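You operate a simulated robot arm through the tools that you are given. There is no shell and no other tool.

You run a simulated robot arm. Do the job below in one go: nothing can be reset, and whatever is moved stays where it is left.

## Task
Shut down the tall case, then brush the dust off its top.
Fine: level low and pulse off before the power goes off; the brush goes back to its spot. Set down upright: dust brush. What is to be rubbed or washed off counts as gone when no trace of it is left.

The check looks at the end state, three seconds after you hand in, the way a careful person would. Anything else that was tipped, shoved, dropped, spilled or broken makes it a failure.

## Robot
A 7-joint arm with a two-finger parallel gripper, fixed in place. Base frame: the origin is at the foot of the arm, x ahead of it, y to its left, z up. Lengths are in mm, angles in degrees, forces in N, time in s.
Its first joint turns from -166.0 to 166.0 degrees. Payload 4.4 kg.
The tool frame sits at the grasp point between the pads (the TCP): z along the fingers, y along the line on which they close. The tips reach 23 mm beyond it. Largest opening 94 mm; finger width 38, thickness 10; the body of the gripper, 54 by 96 mm, starts 39 mm behind the TCP.
Orientation is that of the tool frame in the base frame, as a unit quaternion [w, x, y, z]. With the fingers straight down and closing along the base's y, the tool's x points along the base's -x, its y along +y and its z along -z.

## Interface
- The arm moves only by the tool play_rows. Its argument "rows" is text: rows parted by semicolons, each of 7 numbers parted by spaces: the closure in counts, from 0 (fully open) to 255 (shut), then the shift along the base's x, y, z in units of 500 mm (1.0 is 500 mm), then the turn, a rotation vector about the base's x, y, z in units of 90 degrees (1.0 is 90 degrees). In form: hand tx ty tz ax ay az; .... A call has 1 to 20 rows; each row is the pose to reach, as a shift and turn from the pose commanded when the call began. A call with a number of a shift or a turn outside -1 to 1 is refused whole. Rows are played at 5 a second. More than 50 mm and 8.6 degrees between two rows, or a gripper value outside its range, and nothing of the call is played. A pose out of reach is approached as far as the arm can. The call stops where the force on the tool passes 90 N (or 10 N more than at its start, if that is more) or the arm is blocked; 0.2 s more then pass. The fingers move at their own pace (about 72 mm/s each) and stop on an object; they squeeze with about 43 N. The grip force told is the motor's: it shows also when the fingers shut on nothing. Time passes only in rows, and 0.2 s behind the last, so rows that repeat a pose let the fingers close. The reply holds the time, the measured pose of the TCP, the force on the tool along the base axes, the opening and the grip force, in the units named above and with some noise, with the torque about the TCP (base axes, N m) and any sound that the robot's microphone picked up.
- Cameras (640 x 400 px; columns grow to the right, rows downward): "scene" is fixed at [49, 652.2, 1783.8]; the picture's right is [-0.76, -0.65, 0.00], its down [-0.23, 0.27, -0.94] and it looks along [0.61, -0.71, -0.35] (base axes); focal length 339 px, centre (320, 200). "wrist" rides on the gripper at [86, 16, -75] in the tool frame; the picture's right is [-0.18, 0.98, 0.00], its down [-0.58, -0.11, -0.81] and it looks along [-0.79, -0.15, 0.59] (tool axes); focal length 243 px, centre (320, 200). There is no depth. A picture from a camera that has moved, and an enlarged one, comes with that camera's place and axes in the base frame and with its lens.
- camera(camera): a new picture of that camera. No time passes.
- inspect(camera, box): a new picture of the part [left, top, right, bottom] of that camera's present view, enlarged. No time passes.
- finish_job(): hands the job in; it is judged then, once.

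Places have to be worked out from the pictures, the camera data and where the tool is seen. Open the gripper and draw the arm clear of the work before you hand the job in, unless the task says otherwise.

The tools are called as name(argument=value, ...) on one line, values as JSON. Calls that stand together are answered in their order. play_rows: Moves the arm, as the interface text tells. Its arguments: {"type":"object","properties":{"rows":{"type":"string"}},"required":["rows"]} The other tools are called the same way: camera (camera) takes a picture; inspect (camera, box) takes an enlarged picture of a part of a camera's view; finish_job () hands the job in.

At the start:

```text
clock: 0.0
tcp_pos: [644.4, 90.6, 1613.3]
ee_rot: [0.0, 0.0, 1.0, 0.0]
force: [0.3, 0.6, 0.5]
torque: [0.01, -0.01, 0.0]
gripper_width: 94.1
grasp_force: 0.0
```

scene: 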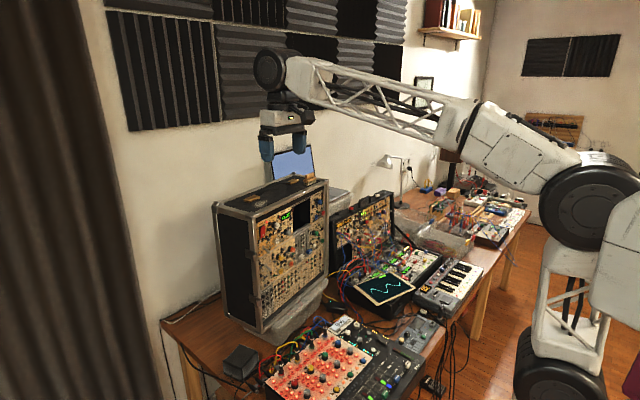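
wrist: 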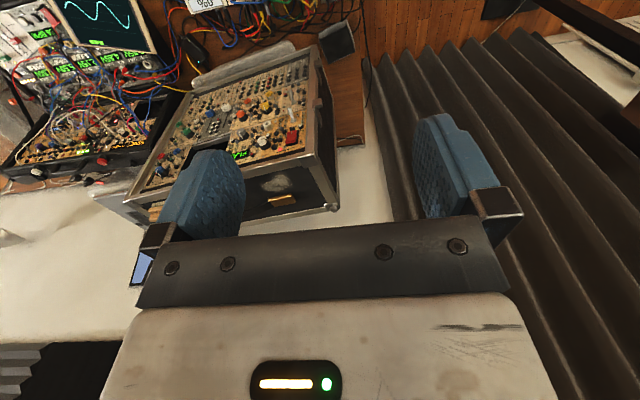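

I'll begin by looking closer at the tall case and its surroundings before moving anything.

inspect(camera="scene", box=[200, 160, 360, 260])

inspect(camera="scene", box=[200, 240, 360, 340])

inspect(camera="wrist", box=[120, 40, 360, 220])

```text
4.00 times, centred on (280, 210) of scene
camera zoom: at [49.0, 652.2, 1783.8], right [-0.76, -0.65, 0.0], down [-0.23, 0.27, -0.94], along [0.61, -0.71, -0.35], focal length 1356 px, centre (480, 160)
```

zoom: 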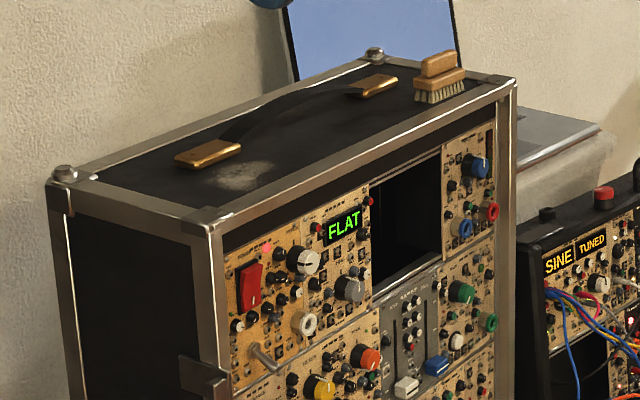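

```text
4.00 times, centred on (280, 290) of scene
camera zoom: at [49.0, 652.2, 1783.8], right [-0.76, -0.65, 0.0], down [-0.23, 0.27, -0.94], along [0.61, -0.71, -0.35], focal length 1356 px, centre (480, -160)
```

zoom: 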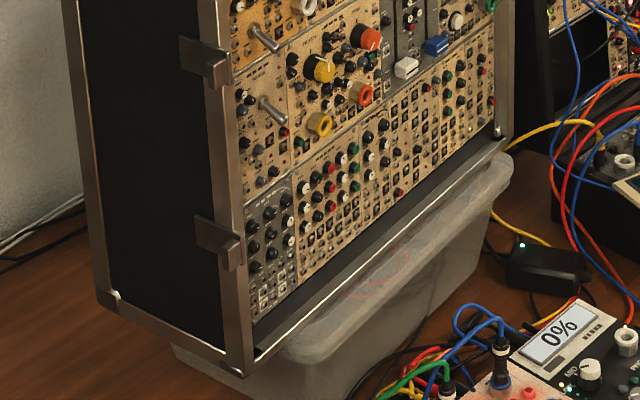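

```text
2.22 times, centred on (240, 130) of wrist
camera zoom: at [558.8, 107.6, 1686.8], right [0.18, 0.98, 0.0], down [0.58, -0.11, 0.81], along [0.79, -0.15, -0.59], focal length 539 px, centre (498, 356)
```

zoom: 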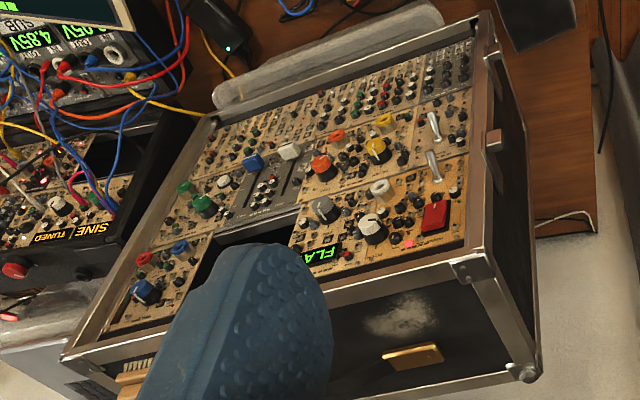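

The tall case has a red rocker with an LED, a "FLAT" display, knobs, two metal toggles and faders. I'll zoom in tightly to see which controls are level, pulse and power, and to see the dust and brush.

inspect(camera="scene", box=[252, 212, 300, 242])

inspect(camera="scene", box=[252, 236, 300, 266])

inspect(camera="scene", box=[288, 225, 328, 265])

inspect(camera="scene", box=[292, 168, 332, 193])

inspect(camera="wrist", box=[210, 80, 310, 160])

```text
13.33 times, centred on (276, 227) of scene
camera zoom: at [49.0, 652.2, 1783.8], right [-0.76, -0.65, 0.0], down [-0.23, 0.27, -0.94], along [0.61, -0.71, -0.35], focal length 4519 px, centre (907, -160)
```

zoom: 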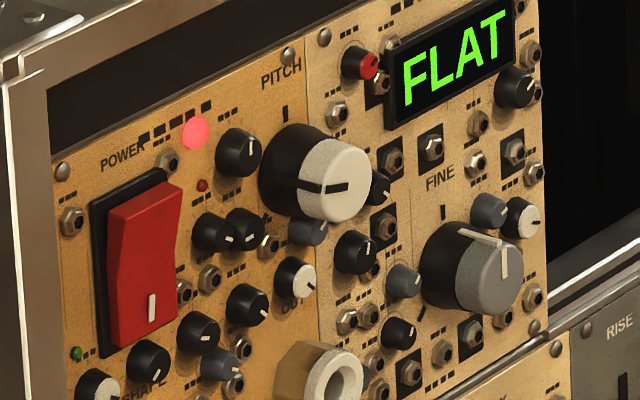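

```text
13.33 times, centred on (276, 251) of scene
camera zoom: at [49.0, 652.2, 1783.8], right [-0.76, -0.65, 0.0], down [-0.23, 0.27, -0.94], along [0.61, -0.71, -0.35], focal length 4519 px, centre (907, -480)
```

zoom: 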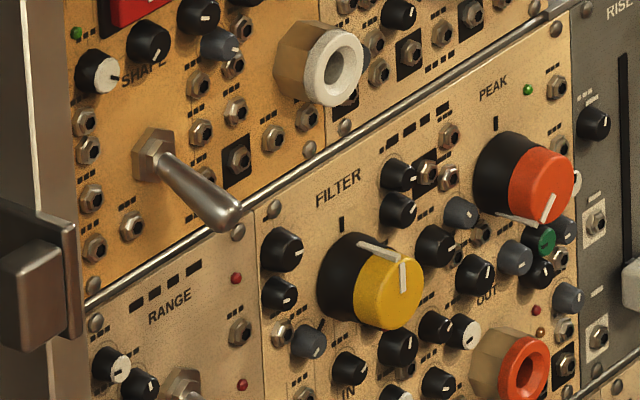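

```text
10.00 times, centred on (308, 245) of scene
camera zoom: at [49.0, 652.2, 1783.8], right [-0.76, -0.65, 0.0], down [-0.23, 0.27, -0.94], along [0.61, -0.71, -0.35], focal length 3389 px, centre (440, -250)
```

zoom: 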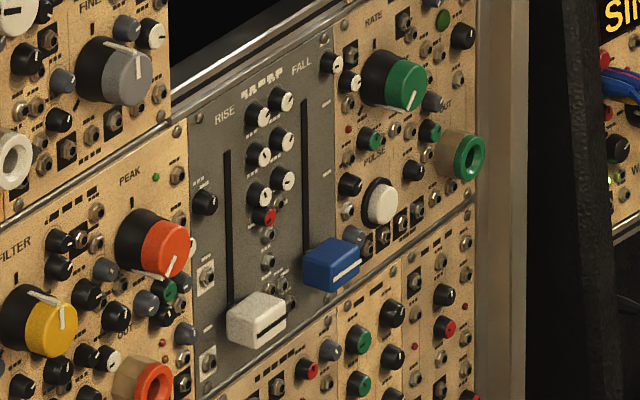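

```text
16.00 times, centred on (312, 180) of scene
camera zoom: at [49.0, 652.2, 1783.8], right [-0.76, -0.65, 0.0], down [-0.23, 0.27, -0.94], along [0.61, -0.71, -0.35], focal length 5422 px, centre (448, 512)
```

zoom: 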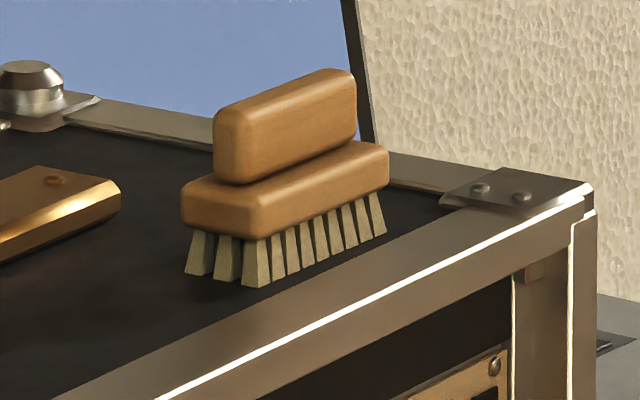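

```text
5.00 times, centred on (260, 120) of wrist
camera zoom: at [558.8, 107.6, 1686.8], right [0.18, 0.98, 0.0], down [0.58, -0.11, 0.81], along [0.79, -0.15, -0.59], focal length 1213 px, centre (620, 600)
```

zoom: 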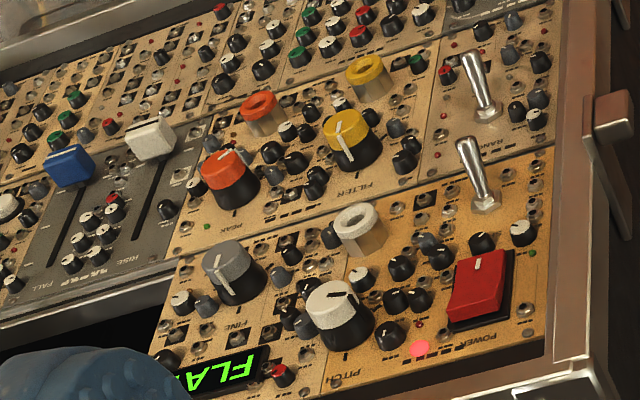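

Labels found so far are POWER (rocker, LED lit), PITCH, FINE, SHAPE, RANGE, FILTER, PEAK, RISE, FALL, RATE and PULSE (white push button). LEVEL is still missing, so I'm checking the top-right module and the lower rows.

inspect(camera="scene", box=[308, 190, 330, 225])

inspect(camera="scene", box=[308, 222, 330, 257])

inspect(camera="scene", box=[255, 255, 295, 285])

inspect(camera="scene", box=[290, 250, 330, 280])

inspect(camera="scene", box=[255, 280, 295, 320])

inspect(camera="scene", box=[235, 175, 310, 215])

```text
11.43 times, centred on (319, 208) of scene
camera zoom: at [49.0, 652.2, 1783.8], right [-0.76, -0.65, 0.0], down [-0.23, 0.27, -0.94], along [0.61, -0.71, -0.35], focal length 3873 px, centre (331, 114)
```

zoom: 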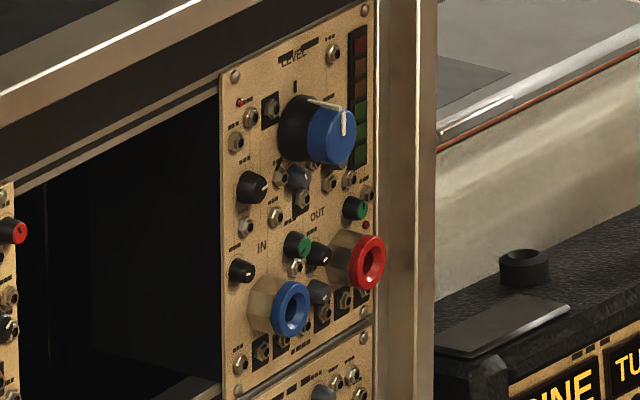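

```text
11.43 times, centred on (319, 240) of scene
camera zoom: at [49.0, 652.2, 1783.8], right [-0.76, -0.65, 0.0], down [-0.23, 0.27, -0.94], along [0.61, -0.71, -0.35], focal length 3873 px, centre (331, -251)
```

zoom: 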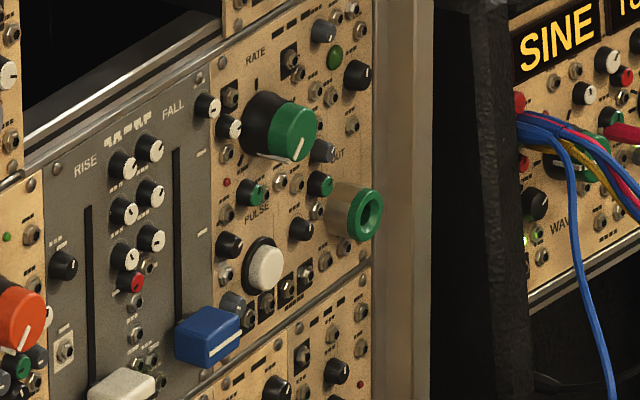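

```text
13.33 times, centred on (275, 270) of scene
camera zoom: at [49.0, 652.2, 1783.8], right [-0.76, -0.65, 0.0], down [-0.23, 0.27, -0.94], along [0.61, -0.71, -0.35], focal length 4519 px, centre (920, -733)
```

zoom: 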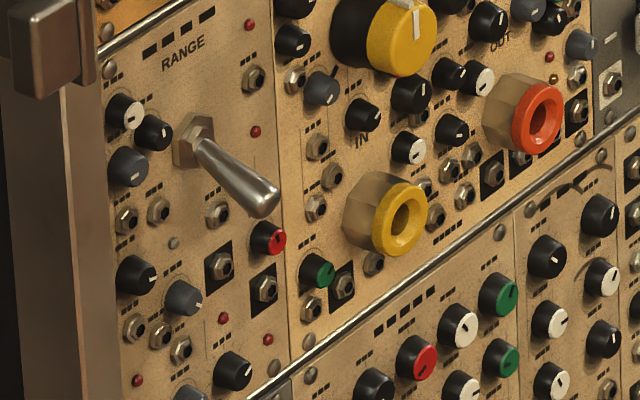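

```text
13.33 times, centred on (310, 265) of scene
camera zoom: at [49.0, 652.2, 1783.8], right [-0.76, -0.65, 0.0], down [-0.23, 0.27, -0.94], along [0.61, -0.71, -0.35], focal length 4519 px, centre (453, -667)
```

zoom: 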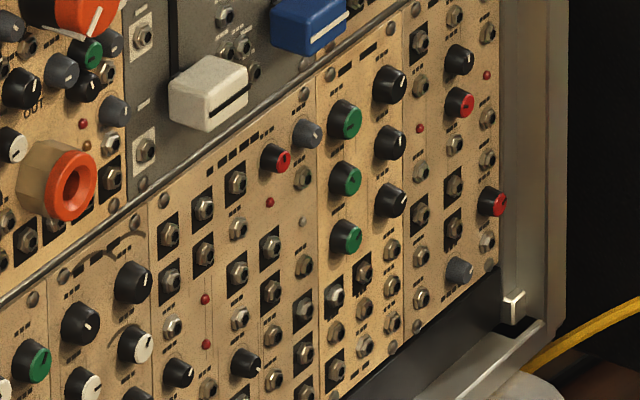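

```text
10.00 times, centred on (275, 300) of scene
camera zoom: at [49.0, 652.2, 1783.8], right [-0.76, -0.65, 0.0], down [-0.23, 0.27, -0.94], along [0.61, -0.71, -0.35], focal length 3389 px, centre (770, -800)
```

zoom: 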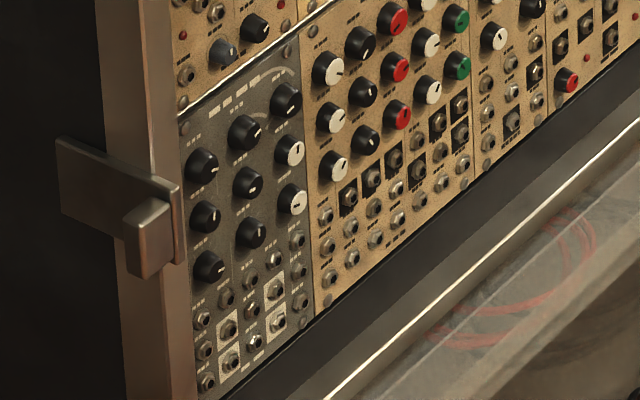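

```text
8.53 times, centred on (272, 195) of scene
camera zoom: at [49.0, 652.2, 1783.8], right [-0.76, -0.65, 0.0], down [-0.23, 0.27, -0.94], along [0.61, -0.71, -0.35], focal length 2892 px, centre (725, 243)
```

zoom: 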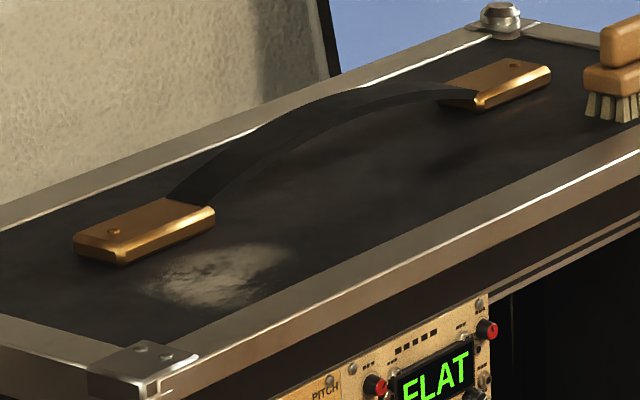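

The blue knob in the top-right module is LEVEL, pointing about straight up; PULSE is the white button below RATE. I place the case front at x≈890–940 with its top at z≈1338. I'm moving the wrist camera to face the panel from a safe distance.

play_rows(rows="0 -0.009 -0.048 -0.057 0 -0.041 0; 0 -0.018 -0.096 -0.113 0 -0.082 0; 0 -0.026 -0.144 -0.17 0 -0.123 0; 0 -0.035 -0.192 -0.226 0 -0.164 0; 0 -0.044 -0.24 -0.283 0 -0.205 0; 0 -0.053 -0.288 -0.34 0 -0.246 0; 0 -0.062 -0.336 -0.396 0 -0.287 0; 0 -0.07 -0.384 -0.453 0 -0.328 0; 0 -0.079 -0.432 -0.509 0 -0.369 0; 0 -0.088 -0.48 -0.566 0 -0.41 0; 0 -0.088 -0.48 -0.566 0 -0.41 0")

camera(camera="wrist")

camera(camera="scene")

```text
clock: 2.4
tcp_pos: [603.4, -149.2, 1330.5]
ee_rot: [0.316, -0.001, 0.949, 0.0]
force: [0.7, -0.6, -0.1]
torque: [-0.01, 0.02, 0.0]
gripper_width: 94.0
grasp_force: 0.1
```

```text
taken
camera wrist: at [489.1, -132.6, 1337.8], right [0.15, 0.98, 0.11], down [-0.02, -0.11, 0.99], along [0.99, -0.15, 0.0], focal length 243 px, centre (320, 200)
```

wrist: 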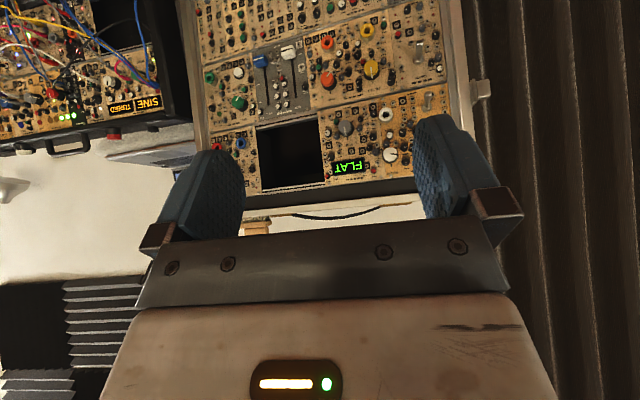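

```text
taken
```

scene: 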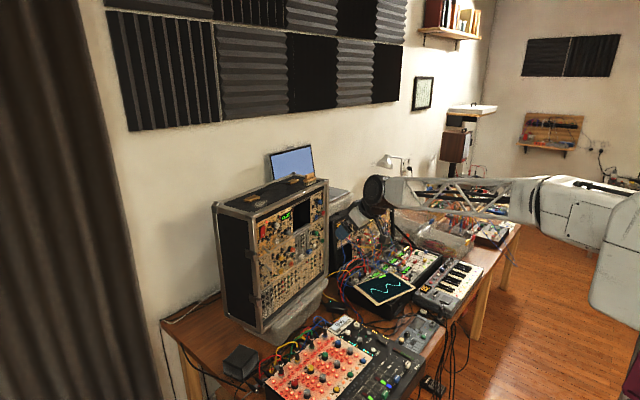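

The arm swung to the right without trouble and the wrist camera now faces the panel, with the picture upside down. I'm zooming on the LEVEL, PULSE and POWER areas for exact places and states.

inspect(camera="wrist", box=[195, 120, 275, 170])

inspect(camera="wrist", box=[195, 50, 275, 120])

inspect(camera="wrist", box=[330, 20, 460, 120])

inspect(camera="wrist", box=[180, 0, 500, 200])

```text
8.00 times, centred on (235, 145) of wrist
camera zoom: at [489.1, -132.6, 1337.8], right [0.15, 0.98, 0.11], down [-0.02, -0.11, 0.99], along [0.99, -0.15, 0.0], focal length 1941 px, centre (1000, 640)
```

zoom: 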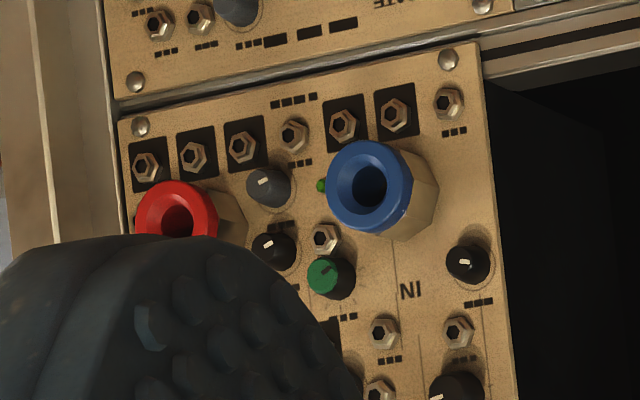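

```text
5.71 times, centred on (235, 85) of wrist
camera zoom: at [489.1, -132.6, 1337.8], right [0.15, 0.98, 0.11], down [-0.02, -0.11, 0.99], along [0.99, -0.15, 0.0], focal length 1386 px, centre (806, 857)
```

zoom: 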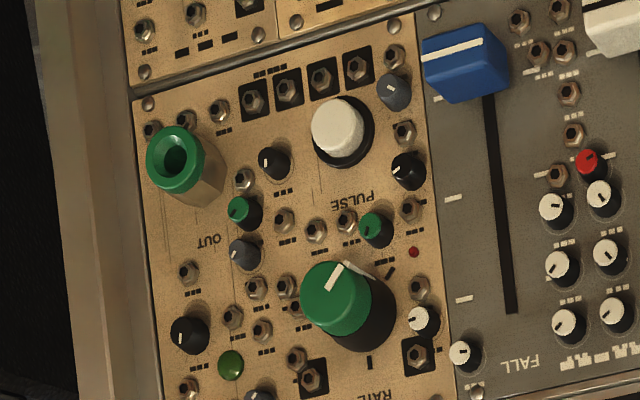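

```text
4.00 times, centred on (395, 70) of wrist
camera zoom: at [489.1, -132.6, 1337.8], right [0.15, 0.98, 0.11], down [-0.02, -0.11, 0.99], along [0.99, -0.15, 0.0], focal length 970 px, centre (20, 720)
```

zoom: 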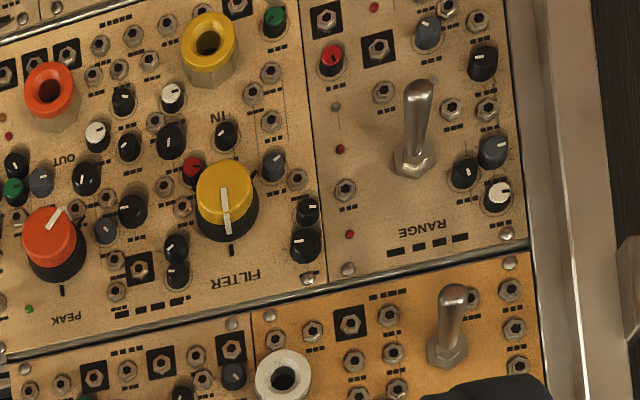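

```text
2.00 times, centred on (340, 100) of wrist
camera zoom: at [489.1, -132.6, 1337.8], right [0.15, 0.98, 0.11], down [-0.02, -0.11, 0.99], along [0.99, -0.15, 0.0], focal length 485 px, centre (280, 400)
```

zoom: 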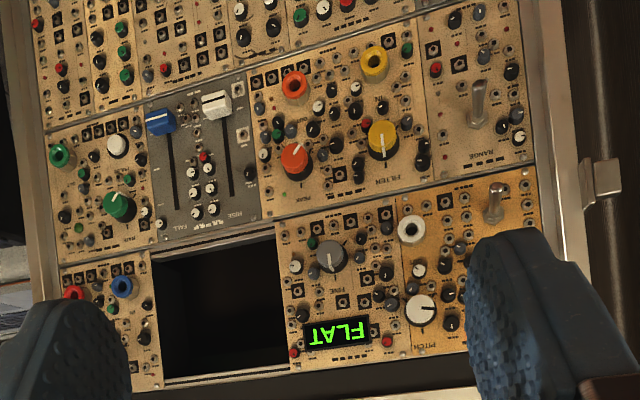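

The left finger hides LEVEL and the right one hides POWER. I'm raising the arm 100 mm so both show below the fingers, and I'll check whether the RATE/PULSE light blinks.

play_rows(rows="0 0 0 0.07 0 0 0; 0 0 0 0.14 0 0 0; 0 0 0 0.21 0 0 0; 0 0 0 0.21 0 0 0")

inspect(camera="wrist", box=[180, 0, 500, 200])

inspect(camera="wrist", box=[195, 60, 275, 130])

inspect(camera="wrist", box=[380, 10, 460, 80])

inspect(camera="scene", box=[308, 222, 330, 257])

```text
clock: 3.4
tcp_pos: [602.3, -149.1, 1436.5]
ee_rot: [0.316, 0.0, 0.949, 0.0]
force: [-0.1, -0.6, 0.4]
torque: [0.01, -0.01, 0.0]
gripper_width: 93.9
grasp_force: 0.0
```

```text
2.00 times, centred on (340, 100) of wrist
camera zoom: at [489.2, -133.5, 1443.6], right [0.15, 0.98, 0.11], down [-0.02, -0.11, 0.99], along [0.99, -0.15, 0.0], focal length 485 px, centre (280, 400)
```

zoom: 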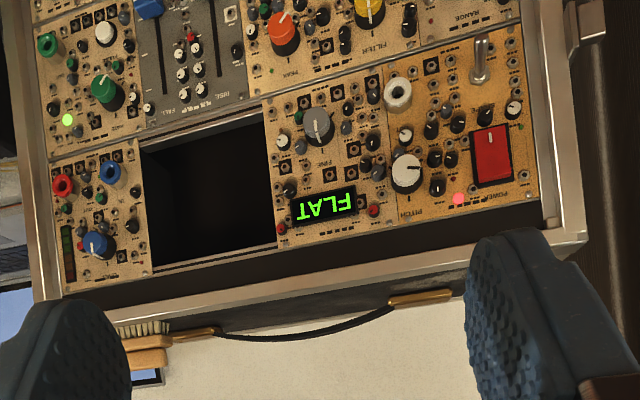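

```text
5.71 times, centred on (235, 95) of wrist
camera zoom: at [489.2, -133.5, 1443.6], right [0.15, 0.98, 0.11], down [-0.02, -0.11, 0.99], along [0.99, -0.15, 0.0], focal length 1386 px, centre (806, 800)
```

zoom: 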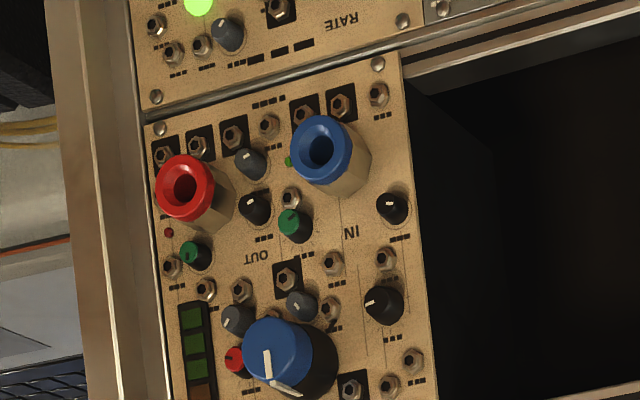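

```text
5.71 times, centred on (420, 45) of wrist
camera zoom: at [489.2, -133.5, 1443.6], right [0.15, 0.98, 0.11], down [-0.02, -0.11, 0.99], along [0.99, -0.15, 0.0], focal length 1386 px, centre (-251, 1086)
```

zoom: 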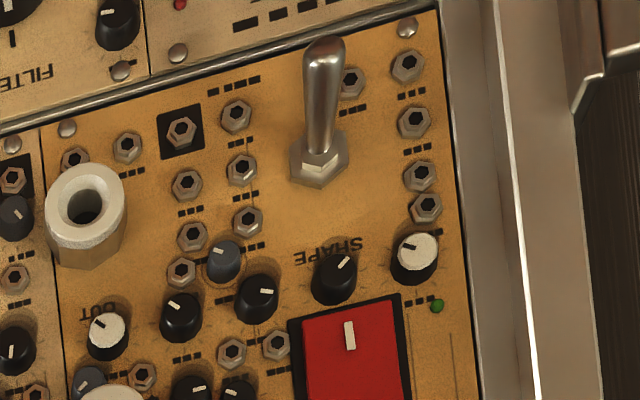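

```text
11.43 times, centred on (319, 240) of scene
camera zoom: at [49.0, 652.2, 1783.8], right [-0.76, -0.65, 0.0], down [-0.23, 0.27, -0.94], along [0.61, -0.71, -0.35], focal length 3873 px, centre (331, -251)
```

zoom: 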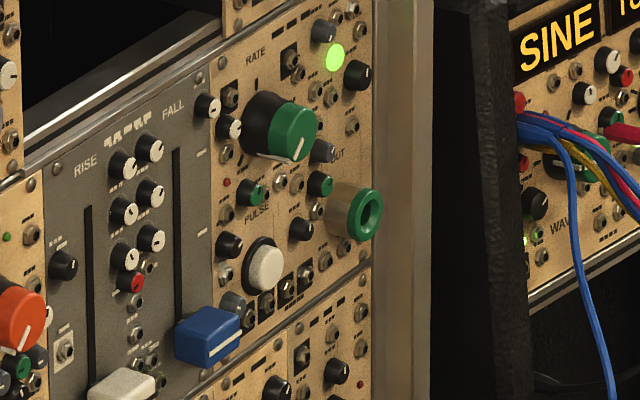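

The green light is lit now and was dark before, so PULSE is on and blinking. By triangulation, the LEVEL knob face is at about (904,-348,1284), the PULSE cap at (913,-320,1089) and the POWER rocker at (873,-13,1280), with the panel yawed about 7° and its surface near x≈921 at LEVEL. I'm moving the tool to horizontal, facing the panel about 60 mm off the LEVEL knob.

play_rows(rows="0 0.0365 -0.0348 -0.0253 0.003 -0.0491 0.006; 0 0.073 -0.0697 -0.0507 0.006 -0.0982 0.012; 0 0.1095 -0.1045 -0.076 0.009 -0.1473 0.018; 0 0.146 -0.1393 -0.1013 0.012 -0.1963 0.024; 0 0.1825 -0.1742 -0.1267 0.015 -0.2454 0.03; 0 0.219 -0.209 -0.152 0.018 -0.2945 0.036; 0 0.2555 -0.2438 -0.1773 0.021 -0.3436 0.042; 0 0.292 -0.2787 -0.2027 0.024 -0.3927 0.048; 0 0.3285 -0.3135 -0.228 0.027 -0.4418 0.054; 0 0.365 -0.3483 -0.2533 0.03 -0.4908 0.06; 0 0.4015 -0.3832 -0.2787 0.033 -0.5399 0.066; 0 0.438 -0.418 -0.304 0.036 -0.589 0.072; 0 0.438 -0.418 -0.304 0.036 -0.589 0.072")

camera(camera="wrist")

camera(camera="scene")

```text
clock: 6.2
tcp_pos: [816.5, -359.5, 1281.9]
ee_rot: [0.706, -0.043, 0.705, 0.043]
force: [-0.2, -0.3, -0.3]
torque: [0.02, 0.02, -0.03]
gripper_width: 94.2
grasp_force: 0.1
```

```text
taken
camera wrist: at [742.4, -352.1, 1195.6], right [-0.12, 0.98, 0.18], down [-0.79, -0.21, 0.58], along [0.6, -0.08, 0.79], focal length 243 px, centre (320, 200)
```

wrist: 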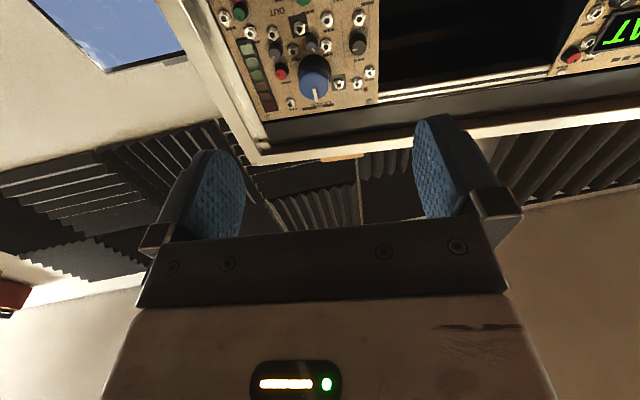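

```text
taken
```

scene: 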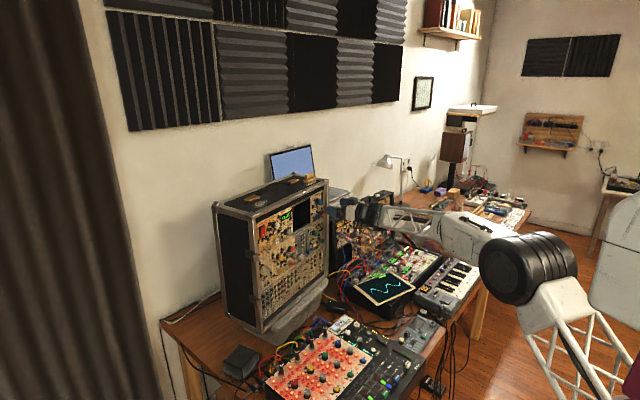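

The tool is horizontal now and reached (816,-360,1282). I'm zooming on the LEVEL knob from below to refine its axis position relative to the tool, and from the scene camera.

inspect(camera="wrist", box=[240, 0, 400, 110])

inspect(camera="scene", box=[300, 185, 380, 235])

inspect(camera="scene", box=[308, 190, 330, 225])

inspect(camera="wrist", box=[130, 100, 530, 350])

```text
3.64 times, centred on (320, 55) of wrist
camera zoom: at [742.4, -352.1, 1195.6], right [-0.12, 0.98, 0.18], down [-0.79, -0.21, 0.58], along [0.6, -0.08, 0.79], focal length 882 px, centre (320, 727)
```

zoom: 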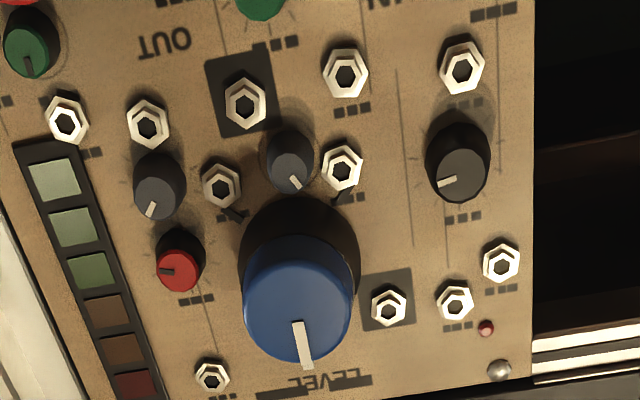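

```text
8.00 times, centred on (340, 210) of scene
camera zoom: at [49.0, 652.2, 1783.8], right [-0.76, -0.65, 0.0], down [-0.23, 0.27, -0.94], along [0.61, -0.71, -0.35], focal length 2711 px, centre (160, 120)
```

zoom: 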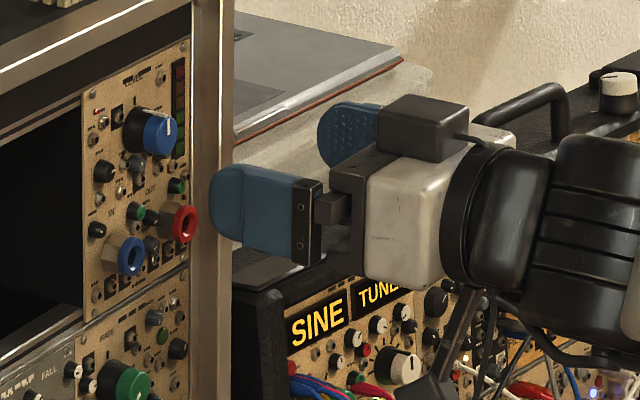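

```text
11.43 times, centred on (319, 208) of scene
camera zoom: at [49.0, 652.2, 1783.8], right [-0.76, -0.65, 0.0], down [-0.23, 0.27, -0.94], along [0.61, -0.71, -0.35], focal length 3873 px, centre (331, 114)
```

zoom: 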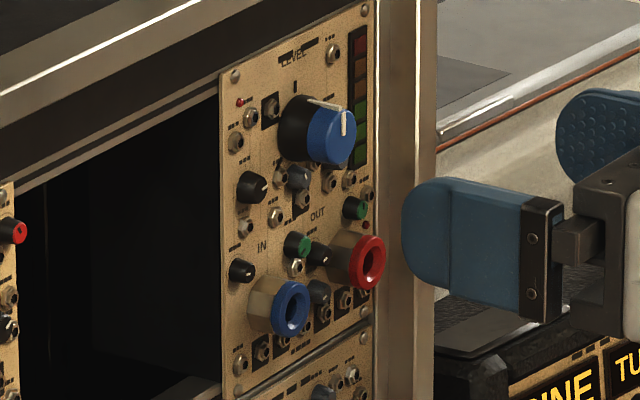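

```text
1.60 times, centred on (330, 225) of wrist
camera zoom: at [742.4, -352.1, 1195.6], right [-0.12, 0.98, 0.18], down [-0.79, -0.21, 0.58], along [0.6, -0.08, 0.79], focal length 388 px, centre (304, 160)
```

zoom: 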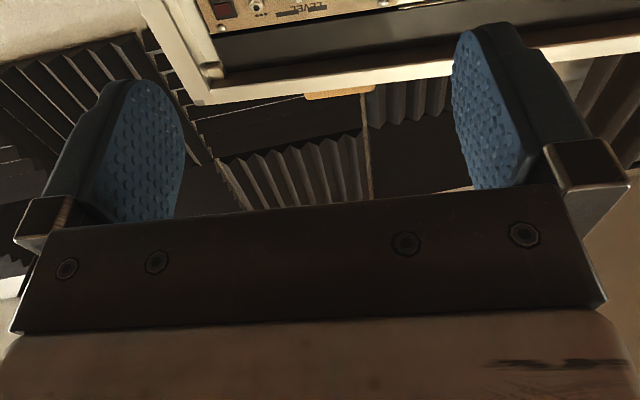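

The fingertips are rounded, so they fit well between the panel parts. LEVEL points about 10–20° right of straight up, so it needs roughly 160° counter-clockwise. I'm test-rolling the wrist +85° in free space, both to check its range and to get a second viewpoint.

play_rows(rows="0 0 0 0 0.078 0.0096 0; 0 0 0 0 0.156 0.0192 0; 0 0 0 0 0.234 0.0287 0; 0 0 0 0 0.312 0.0383 0; 0 0 0 0 0.39 0.0479 0; 0 0 0 0 0.4685 0.0575 0; 0 0 0 0 0.5466 0.0671 0; 0 0 0 0 0.6247 0.0767 0; 0 0 0 0 0.7028 0.0862 0; 0 0 0 0 0.7808 0.0958 0; 0 0 0 0 0.8589 0.1054 0; 0 0 0 0 0.937 0.115 0; 0 0 0 0 0.937 0.115 0")

camera(camera="wrist")

camera(camera="scene")

```text
clock: 9.0
tcp_pos: [819.6, -358.4, 1281.9]
ee_rot: [0.491, 0.444, 0.55, 0.509]
force: [0.6, 0.2, 0.1]
torque: [0.05, 0.01, 0.03]
gripper_width: 94.2
grasp_force: 0.0
```

```text
taken
camera wrist: at [735.7, -279.9, 1290.2], right [0.01, -0.1, 1.0], down [-0.73, -0.68, -0.06], along [0.69, -0.72, -0.08], focal length 243 px, centre (320, 200)
```

wrist: 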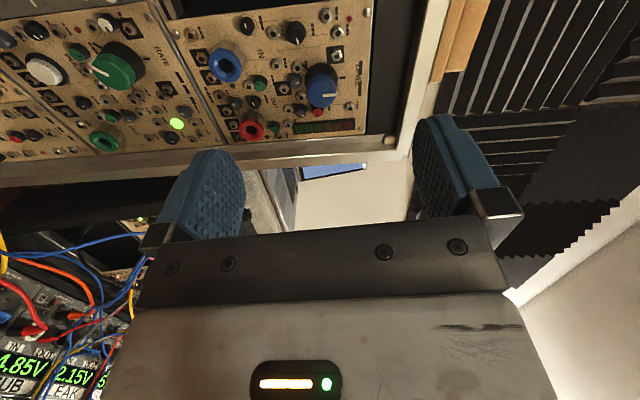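

```text
taken
```

scene: 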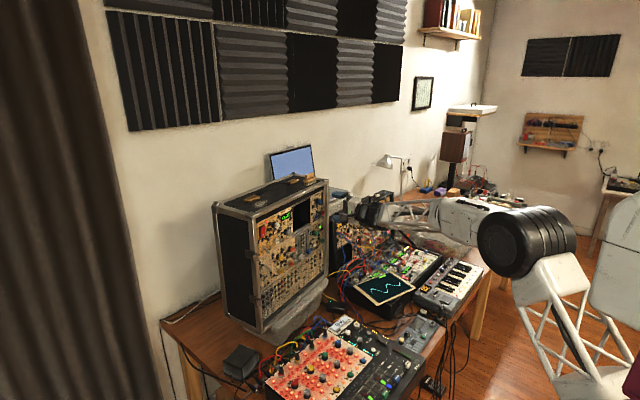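

The +85° roll works, and the camera now looks from the left side. I'm zooming on the knob from here for the second sightline.

inspect(camera="wrist", box=[260, 40, 380, 140])

inspect(camera="wrist", box=[0, 0, 380, 200])

```text
4.00 times, centred on (320, 90) of wrist
camera zoom: at [735.7, -279.9, 1290.2], right [0.01, -0.1, 1.0], down [-0.73, -0.68, -0.06], along [0.69, -0.72, -0.08], focal length 970 px, centre (320, 640)
```

zoom: 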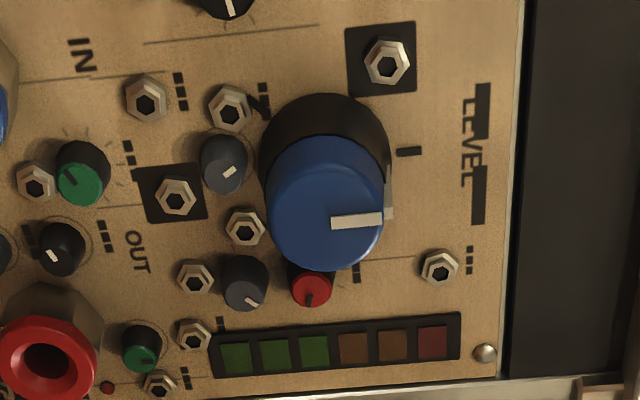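

```text
1.68 times, centred on (190, 100) of wrist
camera zoom: at [735.7, -279.9, 1290.2], right [0.01, -0.1, 1.0], down [-0.73, -0.68, -0.06], along [0.69, -0.72, -0.08], focal length 409 px, centre (539, 368)
```

zoom: 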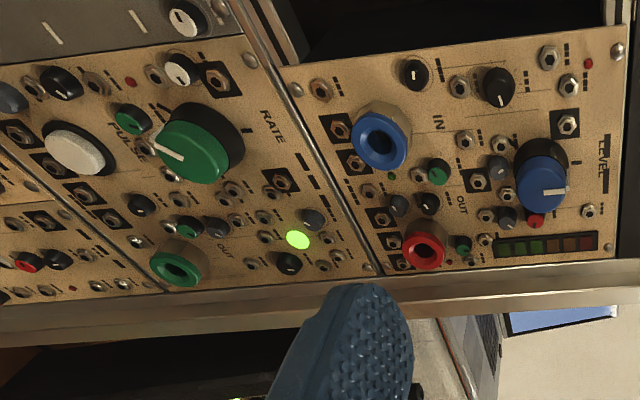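

Intersecting both close views puts the LEVEL face centre at about (906.5,-352.3,1282), cap Ø≈20 mm, standing about 21 mm off the panel, with small neighbouring knobs only about 7 mm tall. I'm testing the other end of the roll range in free space before gripping.

play_rows(rows="0 0 0 0 -0.09 -0.011 0; 0 0 0 0 -0.18 -0.022 0; 0 0 0 0 -0.27 -0.033 0; 0 0 0 0 -0.36 -0.044 0; 0 0 0 0 -0.45 -0.055 0; 0 0 0 0 -0.54 -0.066 0; 0 0 0 0 -0.63 -0.077 0; 0 0 0 0 -0.72 -0.088 0; 0 0 0 0 -0.81 -0.099 0; 0 0 0 0 -0.9 -0.11 0; 0 0 0 0 -0.99 -0.121 0; 0 0 0 0 -0.99 -0.121 0")

play_rows(rows="0 0 0 0 -0.09 -0.011 0; 0 0 0 0 -0.18 -0.022 0; 0 0 0 0 -0.27 -0.033 0; 0 0 0 0 -0.36 -0.044 0; 0 0 0 0 -0.45 -0.055 0; 0 0 0 0 -0.54 -0.066 0; 0 0 0 0 -0.63 -0.077 0; 0 0 0 0 -0.72 -0.088 0; 0 0 0 0 -0.72 -0.088 0")

camera(camera="wrist")

```text
clock: 11.6
tcp_pos: [818.8, -358.3, 1281.7]
ee_rot: [0.707, -0.073, 0.704, 0.013]
force: [0.6, -0.1, 1.3]
torque: [-0.04, -0.04, 0.01]
gripper_width: 93.9
grasp_force: 0.0
```

```text
clock: 13.6
tcp_pos: [820.0, -358.8, 1286.0]
ee_rot: [0.601, -0.441, 0.557, -0.367]
force: [0.2, -0.4, -0.2]
torque: [0.01, -0.01, -0.01]
gripper_width: 94.3
grasp_force: 0.0
```

```text
taken
camera wrist: at [755.6, -442.1, 1240.6], right [-0.07, 0.51, -0.86], down [-0.86, 0.41, 0.31], along [0.51, 0.76, 0.41], focal length 243 px, centre (320, 200)
```

wrist: 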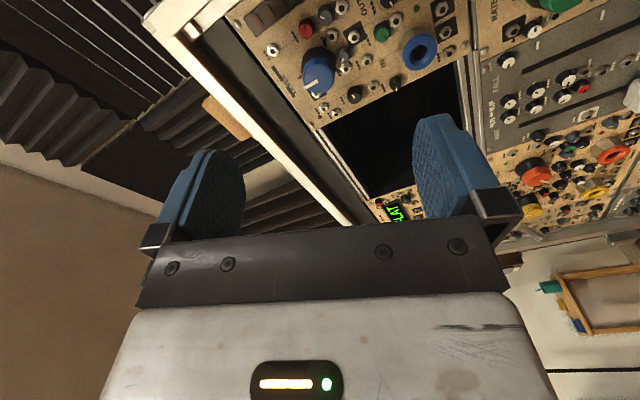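

Roll −70° is also reachable, though with a few millimetres of drift there. So I'll turn LEVEL in two strokes with a re-grip. I'm rolling back to +85° and lining the tool up with the knob axis.

play_rows(rows="0 0 0 0 0.09 0.011 0; 0 0 0 0 0.18 0.022 0; 0 0 0 0 0.27 0.033 0; 0 0 0 0 0.36 0.044 0; 0 0 0 0 0.45 0.055 0; 0 0 0 0 0.54 0.066 0; 0 0 0 0 0.63 0.077 0; 0 0 0 0 0.72 0.088 0; 0 0 0 0 0.81 0.099 0; 0 0 0 0 0.9 0.11 0; 0 0 0 0 0.99 0.121 0; 0 0 0 0 0.99 0.121 0")

play_rows(rows="0 0 0 0 0.09 0.011 0; 0 0 0 0 0.18 0.022 0; 0 0 0 0 0.27 0.033 0; 0 0 0 0 0.36 0.044 0; 0 0 0 0 0.45 0.055 0; 0 0 0 0 0.54 0.066 0; 0 0 0 0 0.63 0.077 0; 80 0.0054 -0.0084 0.0004 0.72 0.088 0; 80 0.0054 -0.0084 0.0004 0.72 0.088 0; 80 0.0054 -0.0084 0.0004 0.72 0.088 0")

camera(camera="wrist")

inspect(camera="wrist", box=[220, 20, 420, 160])

```text
clock: 16.2
tcp_pos: [819.5, -358.7, 1282.9]
ee_rot: [0.688, 0.08, 0.703, 0.162]
force: [-0.7, -0.4, -0.7]
torque: [0.01, 0.0, -0.02]
gripper_width: 93.9
grasp_force: 0.1
```

```text
clock: 18.4
tcp_pos: [822.3, -362.6, 1283.7]
ee_rot: [0.492, 0.445, 0.549, 0.508]
force: [0.5, -0.1, 0.3]
torque: [-0.01, -0.02, -0.01]
gripper_width: 64.7
grasp_force: 0.1
```

```text
taken
camera wrist: at [738.6, -284.6, 1290.6], right [0.01, -0.1, 1.0], down [-0.73, -0.68, -0.06], along [0.69, -0.72, -0.08], focal length 243 px, centre (320, 200)
```

wrist: 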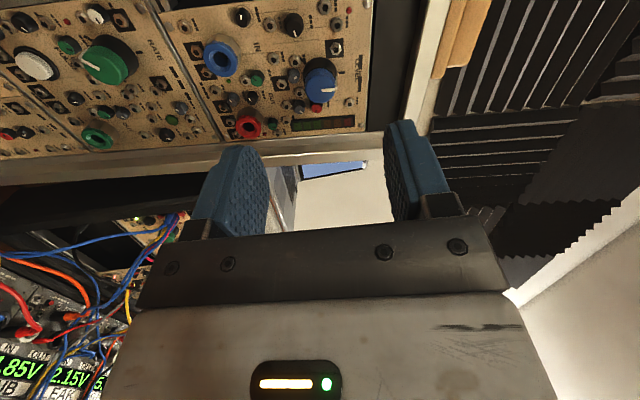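

```text
2.86 times, centred on (320, 90) of wrist
camera zoom: at [738.6, -284.6, 1290.6], right [0.01, -0.1, 1.0], down [-0.73, -0.68, -0.06], along [0.69, -0.72, -0.08], focal length 693 px, centre (320, 514)
```

zoom: 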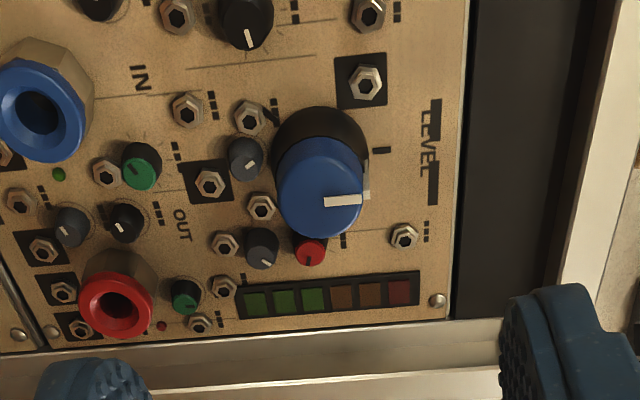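

The knob is centred between the fingers within about 1 mm, and the case frame stands 23 mm proud of the panel with its inner edge near z≈1330. I'm narrowing the fingers to about 39 mm so they clear that frame, then sliding in along the knob axis until the tips overlap the cap by about 8 mm.

play_rows(rows="150 0 0 0 0 0 0; 150 0 0 0 0 0 0; 150 0.02 0.002 0 0 0 0; 150 0.04 0.004 0 0 0 0; 150 0.06 0.006 0 0 0 0; 150 0.08 0.008 0 0 0 0; 150 0.1 0.01 0 0 0 0; 150 0.12 0.0125 0 0 0 0; 150 0.13 0.014 0 0 0 0; 150 0.139 0.015 0 0 0 0; 150 0.139 0.015 0 0 0 0")

camera(camera="wrist")

inspect(camera="scene", box=[300, 180, 364, 220])

```text
clock: 20.8
tcp_pos: [891.7, -353.4, 1283.0]
ee_rot: [0.49, 0.446, 0.549, 0.509]
force: [0.5, 0.2, 0.5]
torque: [-0.02, 0.04, 0.01]
gripper_width: 38.8
grasp_force: 0.0
```

```text
taken
camera wrist: at [807.6, -275.6, 1291.2], right [0.01, -0.1, 1.0], down [-0.73, -0.68, -0.06], along [0.69, -0.72, -0.08], focal length 243 px, centre (320, 200)
```

wrist: 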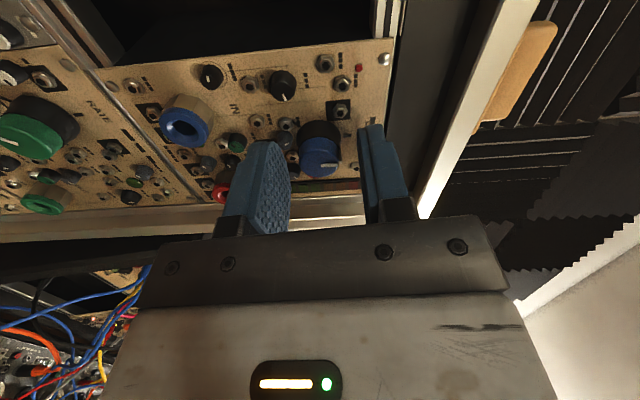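

```text
10.00 times, centred on (332, 200) of scene
camera zoom: at [49.0, 652.2, 1783.8], right [-0.76, -0.65, 0.0], down [-0.23, 0.27, -0.94], along [0.61, -0.71, -0.35], focal length 3389 px, centre (200, 200)
```

zoom: 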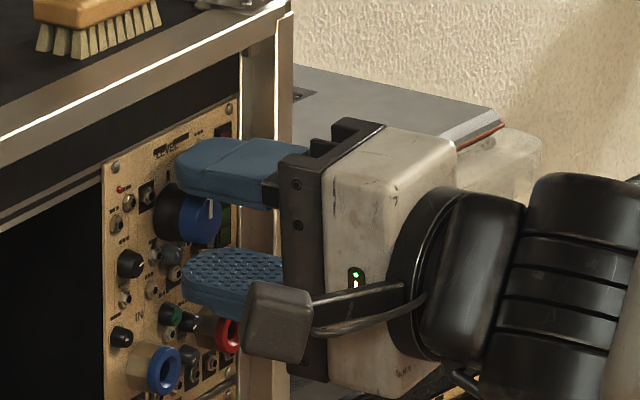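

The fingers straddle the cap above and below, with room all around. I'm closing gently onto it.

play_rows(rows="255 0 0 0 0 0 0; 255 0 0 0 0 0 0; 255 0 0 0 0 0 0")

inspect(camera="wrist", box=[240, 80, 420, 200])

```text
clock: 21.6
tcp_pos: [891.6, -354.4, 1283.1]
ee_rot: [0.491, 0.446, 0.55, 0.508]
force: [0.7, 1.4, -6.2]
torque: [0.0, 0.16, 0.03]
gripper_width: 20.8
grasp_force: 45.0
```

```text
3.33 times, centred on (330, 140) of wrist
camera zoom: at [807.6, -275.7, 1290.5], right [0.01, -0.1, 1.0], down [-0.73, -0.68, -0.06], along [0.69, -0.72, -0.08], focal length 809 px, centre (287, 400)
```

zoom: 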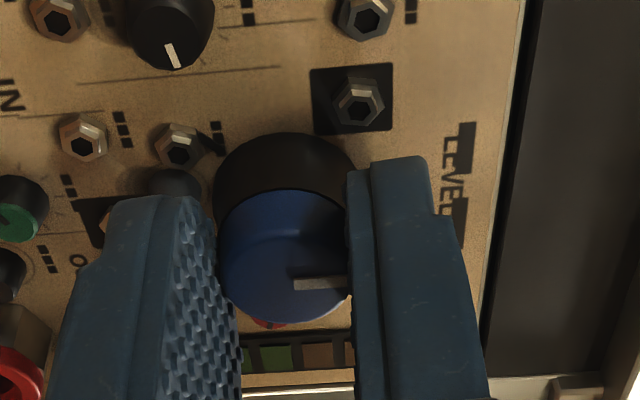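

The grip is firm at 20.8 mm on the blue cap with little side force. I'm turning counter-clockwise (negative about the tool axis) by 80° as the first stroke.

play_rows(rows="255 0 0 0 -0.0735 -0.009 0; 255 0 0 0 -0.147 -0.018 0; 255 0 0 0 -0.2205 -0.027 0; 255 0 0 0 -0.294 -0.036 0; 255 0 0 0 -0.3675 -0.045 0; 255 0 0 0 -0.441 -0.054 0; 255 0 0 0 -0.5145 -0.063 0; 255 0 0 0 -0.588 -0.072 0; 255 0 0 0 -0.6615 -0.081 0; 255 0 0 0 -0.735 -0.09 0; 255 0 0 0 -0.8085 -0.099 0; 255 0 0 0 -0.882 -0.108 0")

inspect(camera="wrist", box=[240, 80, 420, 200])

inspect(camera="scene", box=[300, 180, 364, 220])

```text
clock: 24.2
tcp_pos: [892.3, -354.0, 1283.9]
ee_rot: [0.703, -0.013, 0.707, 0.073]
force: [-17.8, 12.2, -16.9]
torque: [0.03, -0.52, 0.31]
gripper_width: 20.7
grasp_force: 45.0
```

```text
3.33 times, centred on (330, 140) of wrist
camera zoom: at [816.4, -340.0, 1198.2], right [-0.12, 0.96, 0.27], down [-0.78, -0.25, 0.57], along [0.61, -0.14, 0.78], focal length 809 px, centre (287, 400)
```

zoom: 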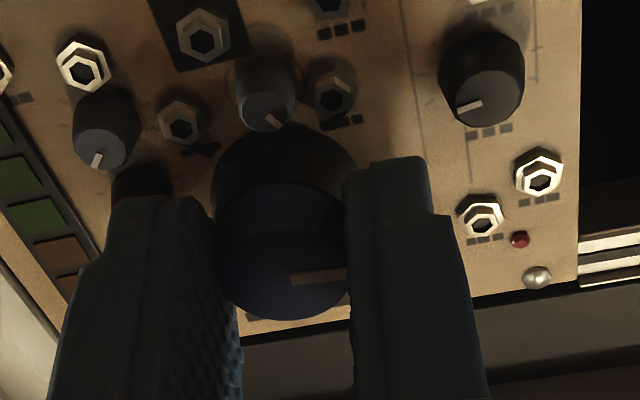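

```text
10.00 times, centred on (332, 200) of scene
camera zoom: at [49.0, 652.2, 1783.8], right [-0.76, -0.65, 0.0], down [-0.23, 0.27, -0.94], along [0.61, -0.71, -0.35], focal length 3389 px, centre (200, 200)
```

zoom: 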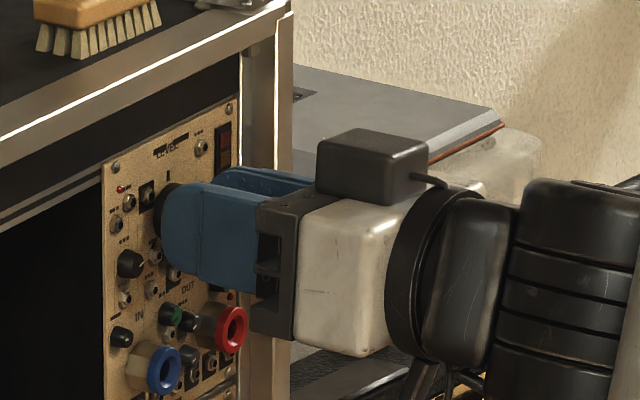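

The knob turned with the gripper (pointer still the same relative to the fingers), with no stop torque yet, only a bit of side load from a small misalignment. I'm releasing to relieve it, shifting about +1 mm y and −1.5 mm z, and gripping again here.

play_rows(rows="150 0 0 0 0 0 0; 150 0 0 0 0 0 0; 150 0 0.002 -0.003 0 0 0; 150 0 0.002 -0.003 0 0 0; 255 0 0.002 -0.003 0 0 0; 255 0 0.002 -0.003 0 0 0; 255 0 0.002 -0.003 0 0 0")

```text
clock: 25.8
tcp_pos: [892.7, -355.5, 1280.8]
ee_rot: [0.703, -0.012, 0.707, 0.073]
force: [9.0, -17.2, 1.7]
torque: [0.02, 0.02, -0.47]
gripper_width: 20.6
grasp_force: 45.1
```

Side load is now −17 N in y, so the centre lies about 0.6 mm back. I'll include that shift and continue the counter-clockwise turn in small steps, watching for the end stop.

play_rows(rows="255 0 -0.0012 0 0 0 0; 255 0 -0.0012 0 -0.0717 -0.0088 0; 255 0 -0.0012 0 -0.1434 -0.0175 0; 255 0 -0.0012 0 -0.2151 -0.0263 0; 255 0 -0.0012 0 -0.2868 -0.0351 0; 255 0 -0.0012 0 -0.3585 -0.0439 0; 255 0 -0.0012 0 -0.4302 -0.0526 0")

inspect(camera="wrist", box=[240, 80, 420, 200])

```text
clock: 27.4
tcp_pos: [891.0, -355.6, 1281.9]
ee_rot: [0.687, -0.248, 0.662, -0.165]
force: [11.5, -25.4, 7.7]
torque: [0.17, -0.95, -0.12]
gripper_width: 20.7
grasp_force: 45.5
```

```text
3.33 times, centred on (330, 140) of wrist
camera zoom: at [822.7, -398.6, 1200.2], right [-0.11, 0.91, -0.4], down [-0.83, 0.14, 0.54], along [0.55, 0.39, 0.74], focal length 809 px, centre (287, 400)
```

zoom: 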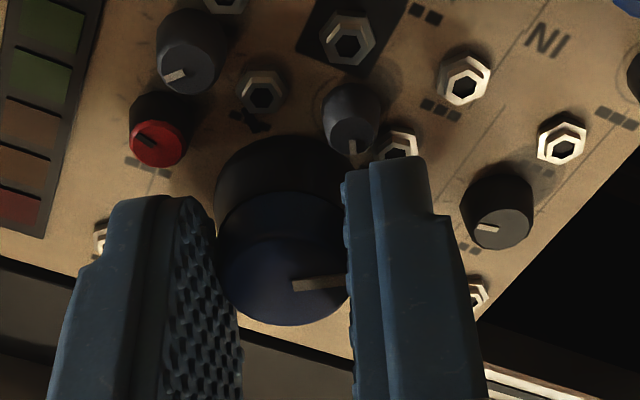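

About 119° turned so far with only a small torque, so no stop yet. I'm easing the side load with a 0.8 mm shift and continuing another 30° in 5° steps.

play_rows(rows="255 0 -0.0016 0 0 0 0; 255 0 -0.0016 0 -0.0552 -0.0068 0; 255 0 -0.0016 0 -0.1103 -0.0135 0; 255 0 -0.0016 0 -0.1655 -0.0203 0; 255 0 -0.0016 0 -0.1655 -0.0203 0")

inspect(camera="wrist", box=[240, 80, 420, 200])

```text
clock: 28.6
tcp_pos: [892.5, -356.1, 1281.8]
ee_rot: [0.66, -0.332, 0.624, -0.255]
force: [-7.4, -14.2, 5.7]
torque: [0.57, -0.08, -0.25]
gripper_width: 20.6
grasp_force: 45.4
```

```text
3.33 times, centred on (330, 140) of wrist
camera zoom: at [825.3, -418.3, 1212.3], right [-0.09, 0.78, -0.62], down [-0.84, 0.27, 0.46], along [0.53, 0.57, 0.63], focal length 809 px, centre (287, 400)
```

zoom: 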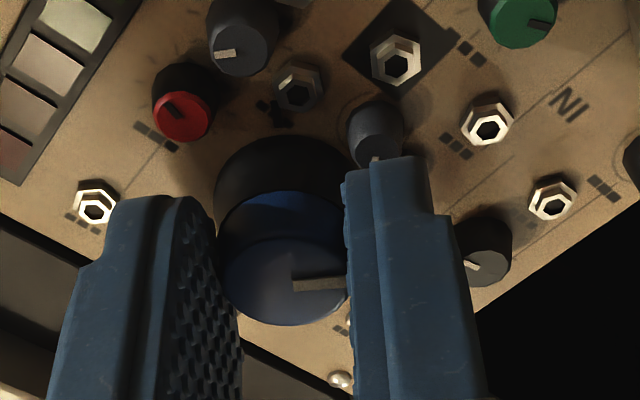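

Torque about the knob axis jumped to 0.57 N·m at about −134° turned, which looks like the low end stop. I'm adding 4° to confirm.

play_rows(rows="255 0 0 0 -0.0441 -0.0054 0; 255 0 0 0 -0.0441 -0.0054 0")

inspect(camera="wrist", box=[240, 80, 420, 200])

```text
clock: 29.2
tcp_pos: [893.0, -355.5, 1281.1]
ee_rot: [0.651, -0.354, 0.612, -0.277]
force: [-17.0, -7.7, 3.6]
torque: [0.38, -0.1, 0.0]
gripper_width: 21.0
grasp_force: 45.4
```

```text
3.33 times, centred on (330, 140) of wrist
camera zoom: at [826.1, -422.9, 1216.4], right [-0.09, 0.73, -0.68], down [-0.85, 0.3, 0.44], along [0.52, 0.61, 0.59], focal length 809 px, centre (287, 400)
```

zoom: 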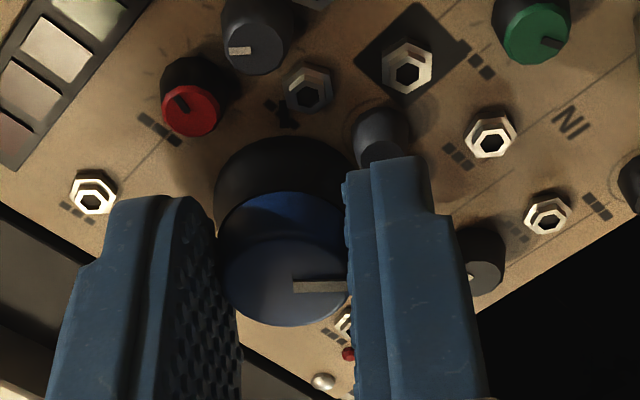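

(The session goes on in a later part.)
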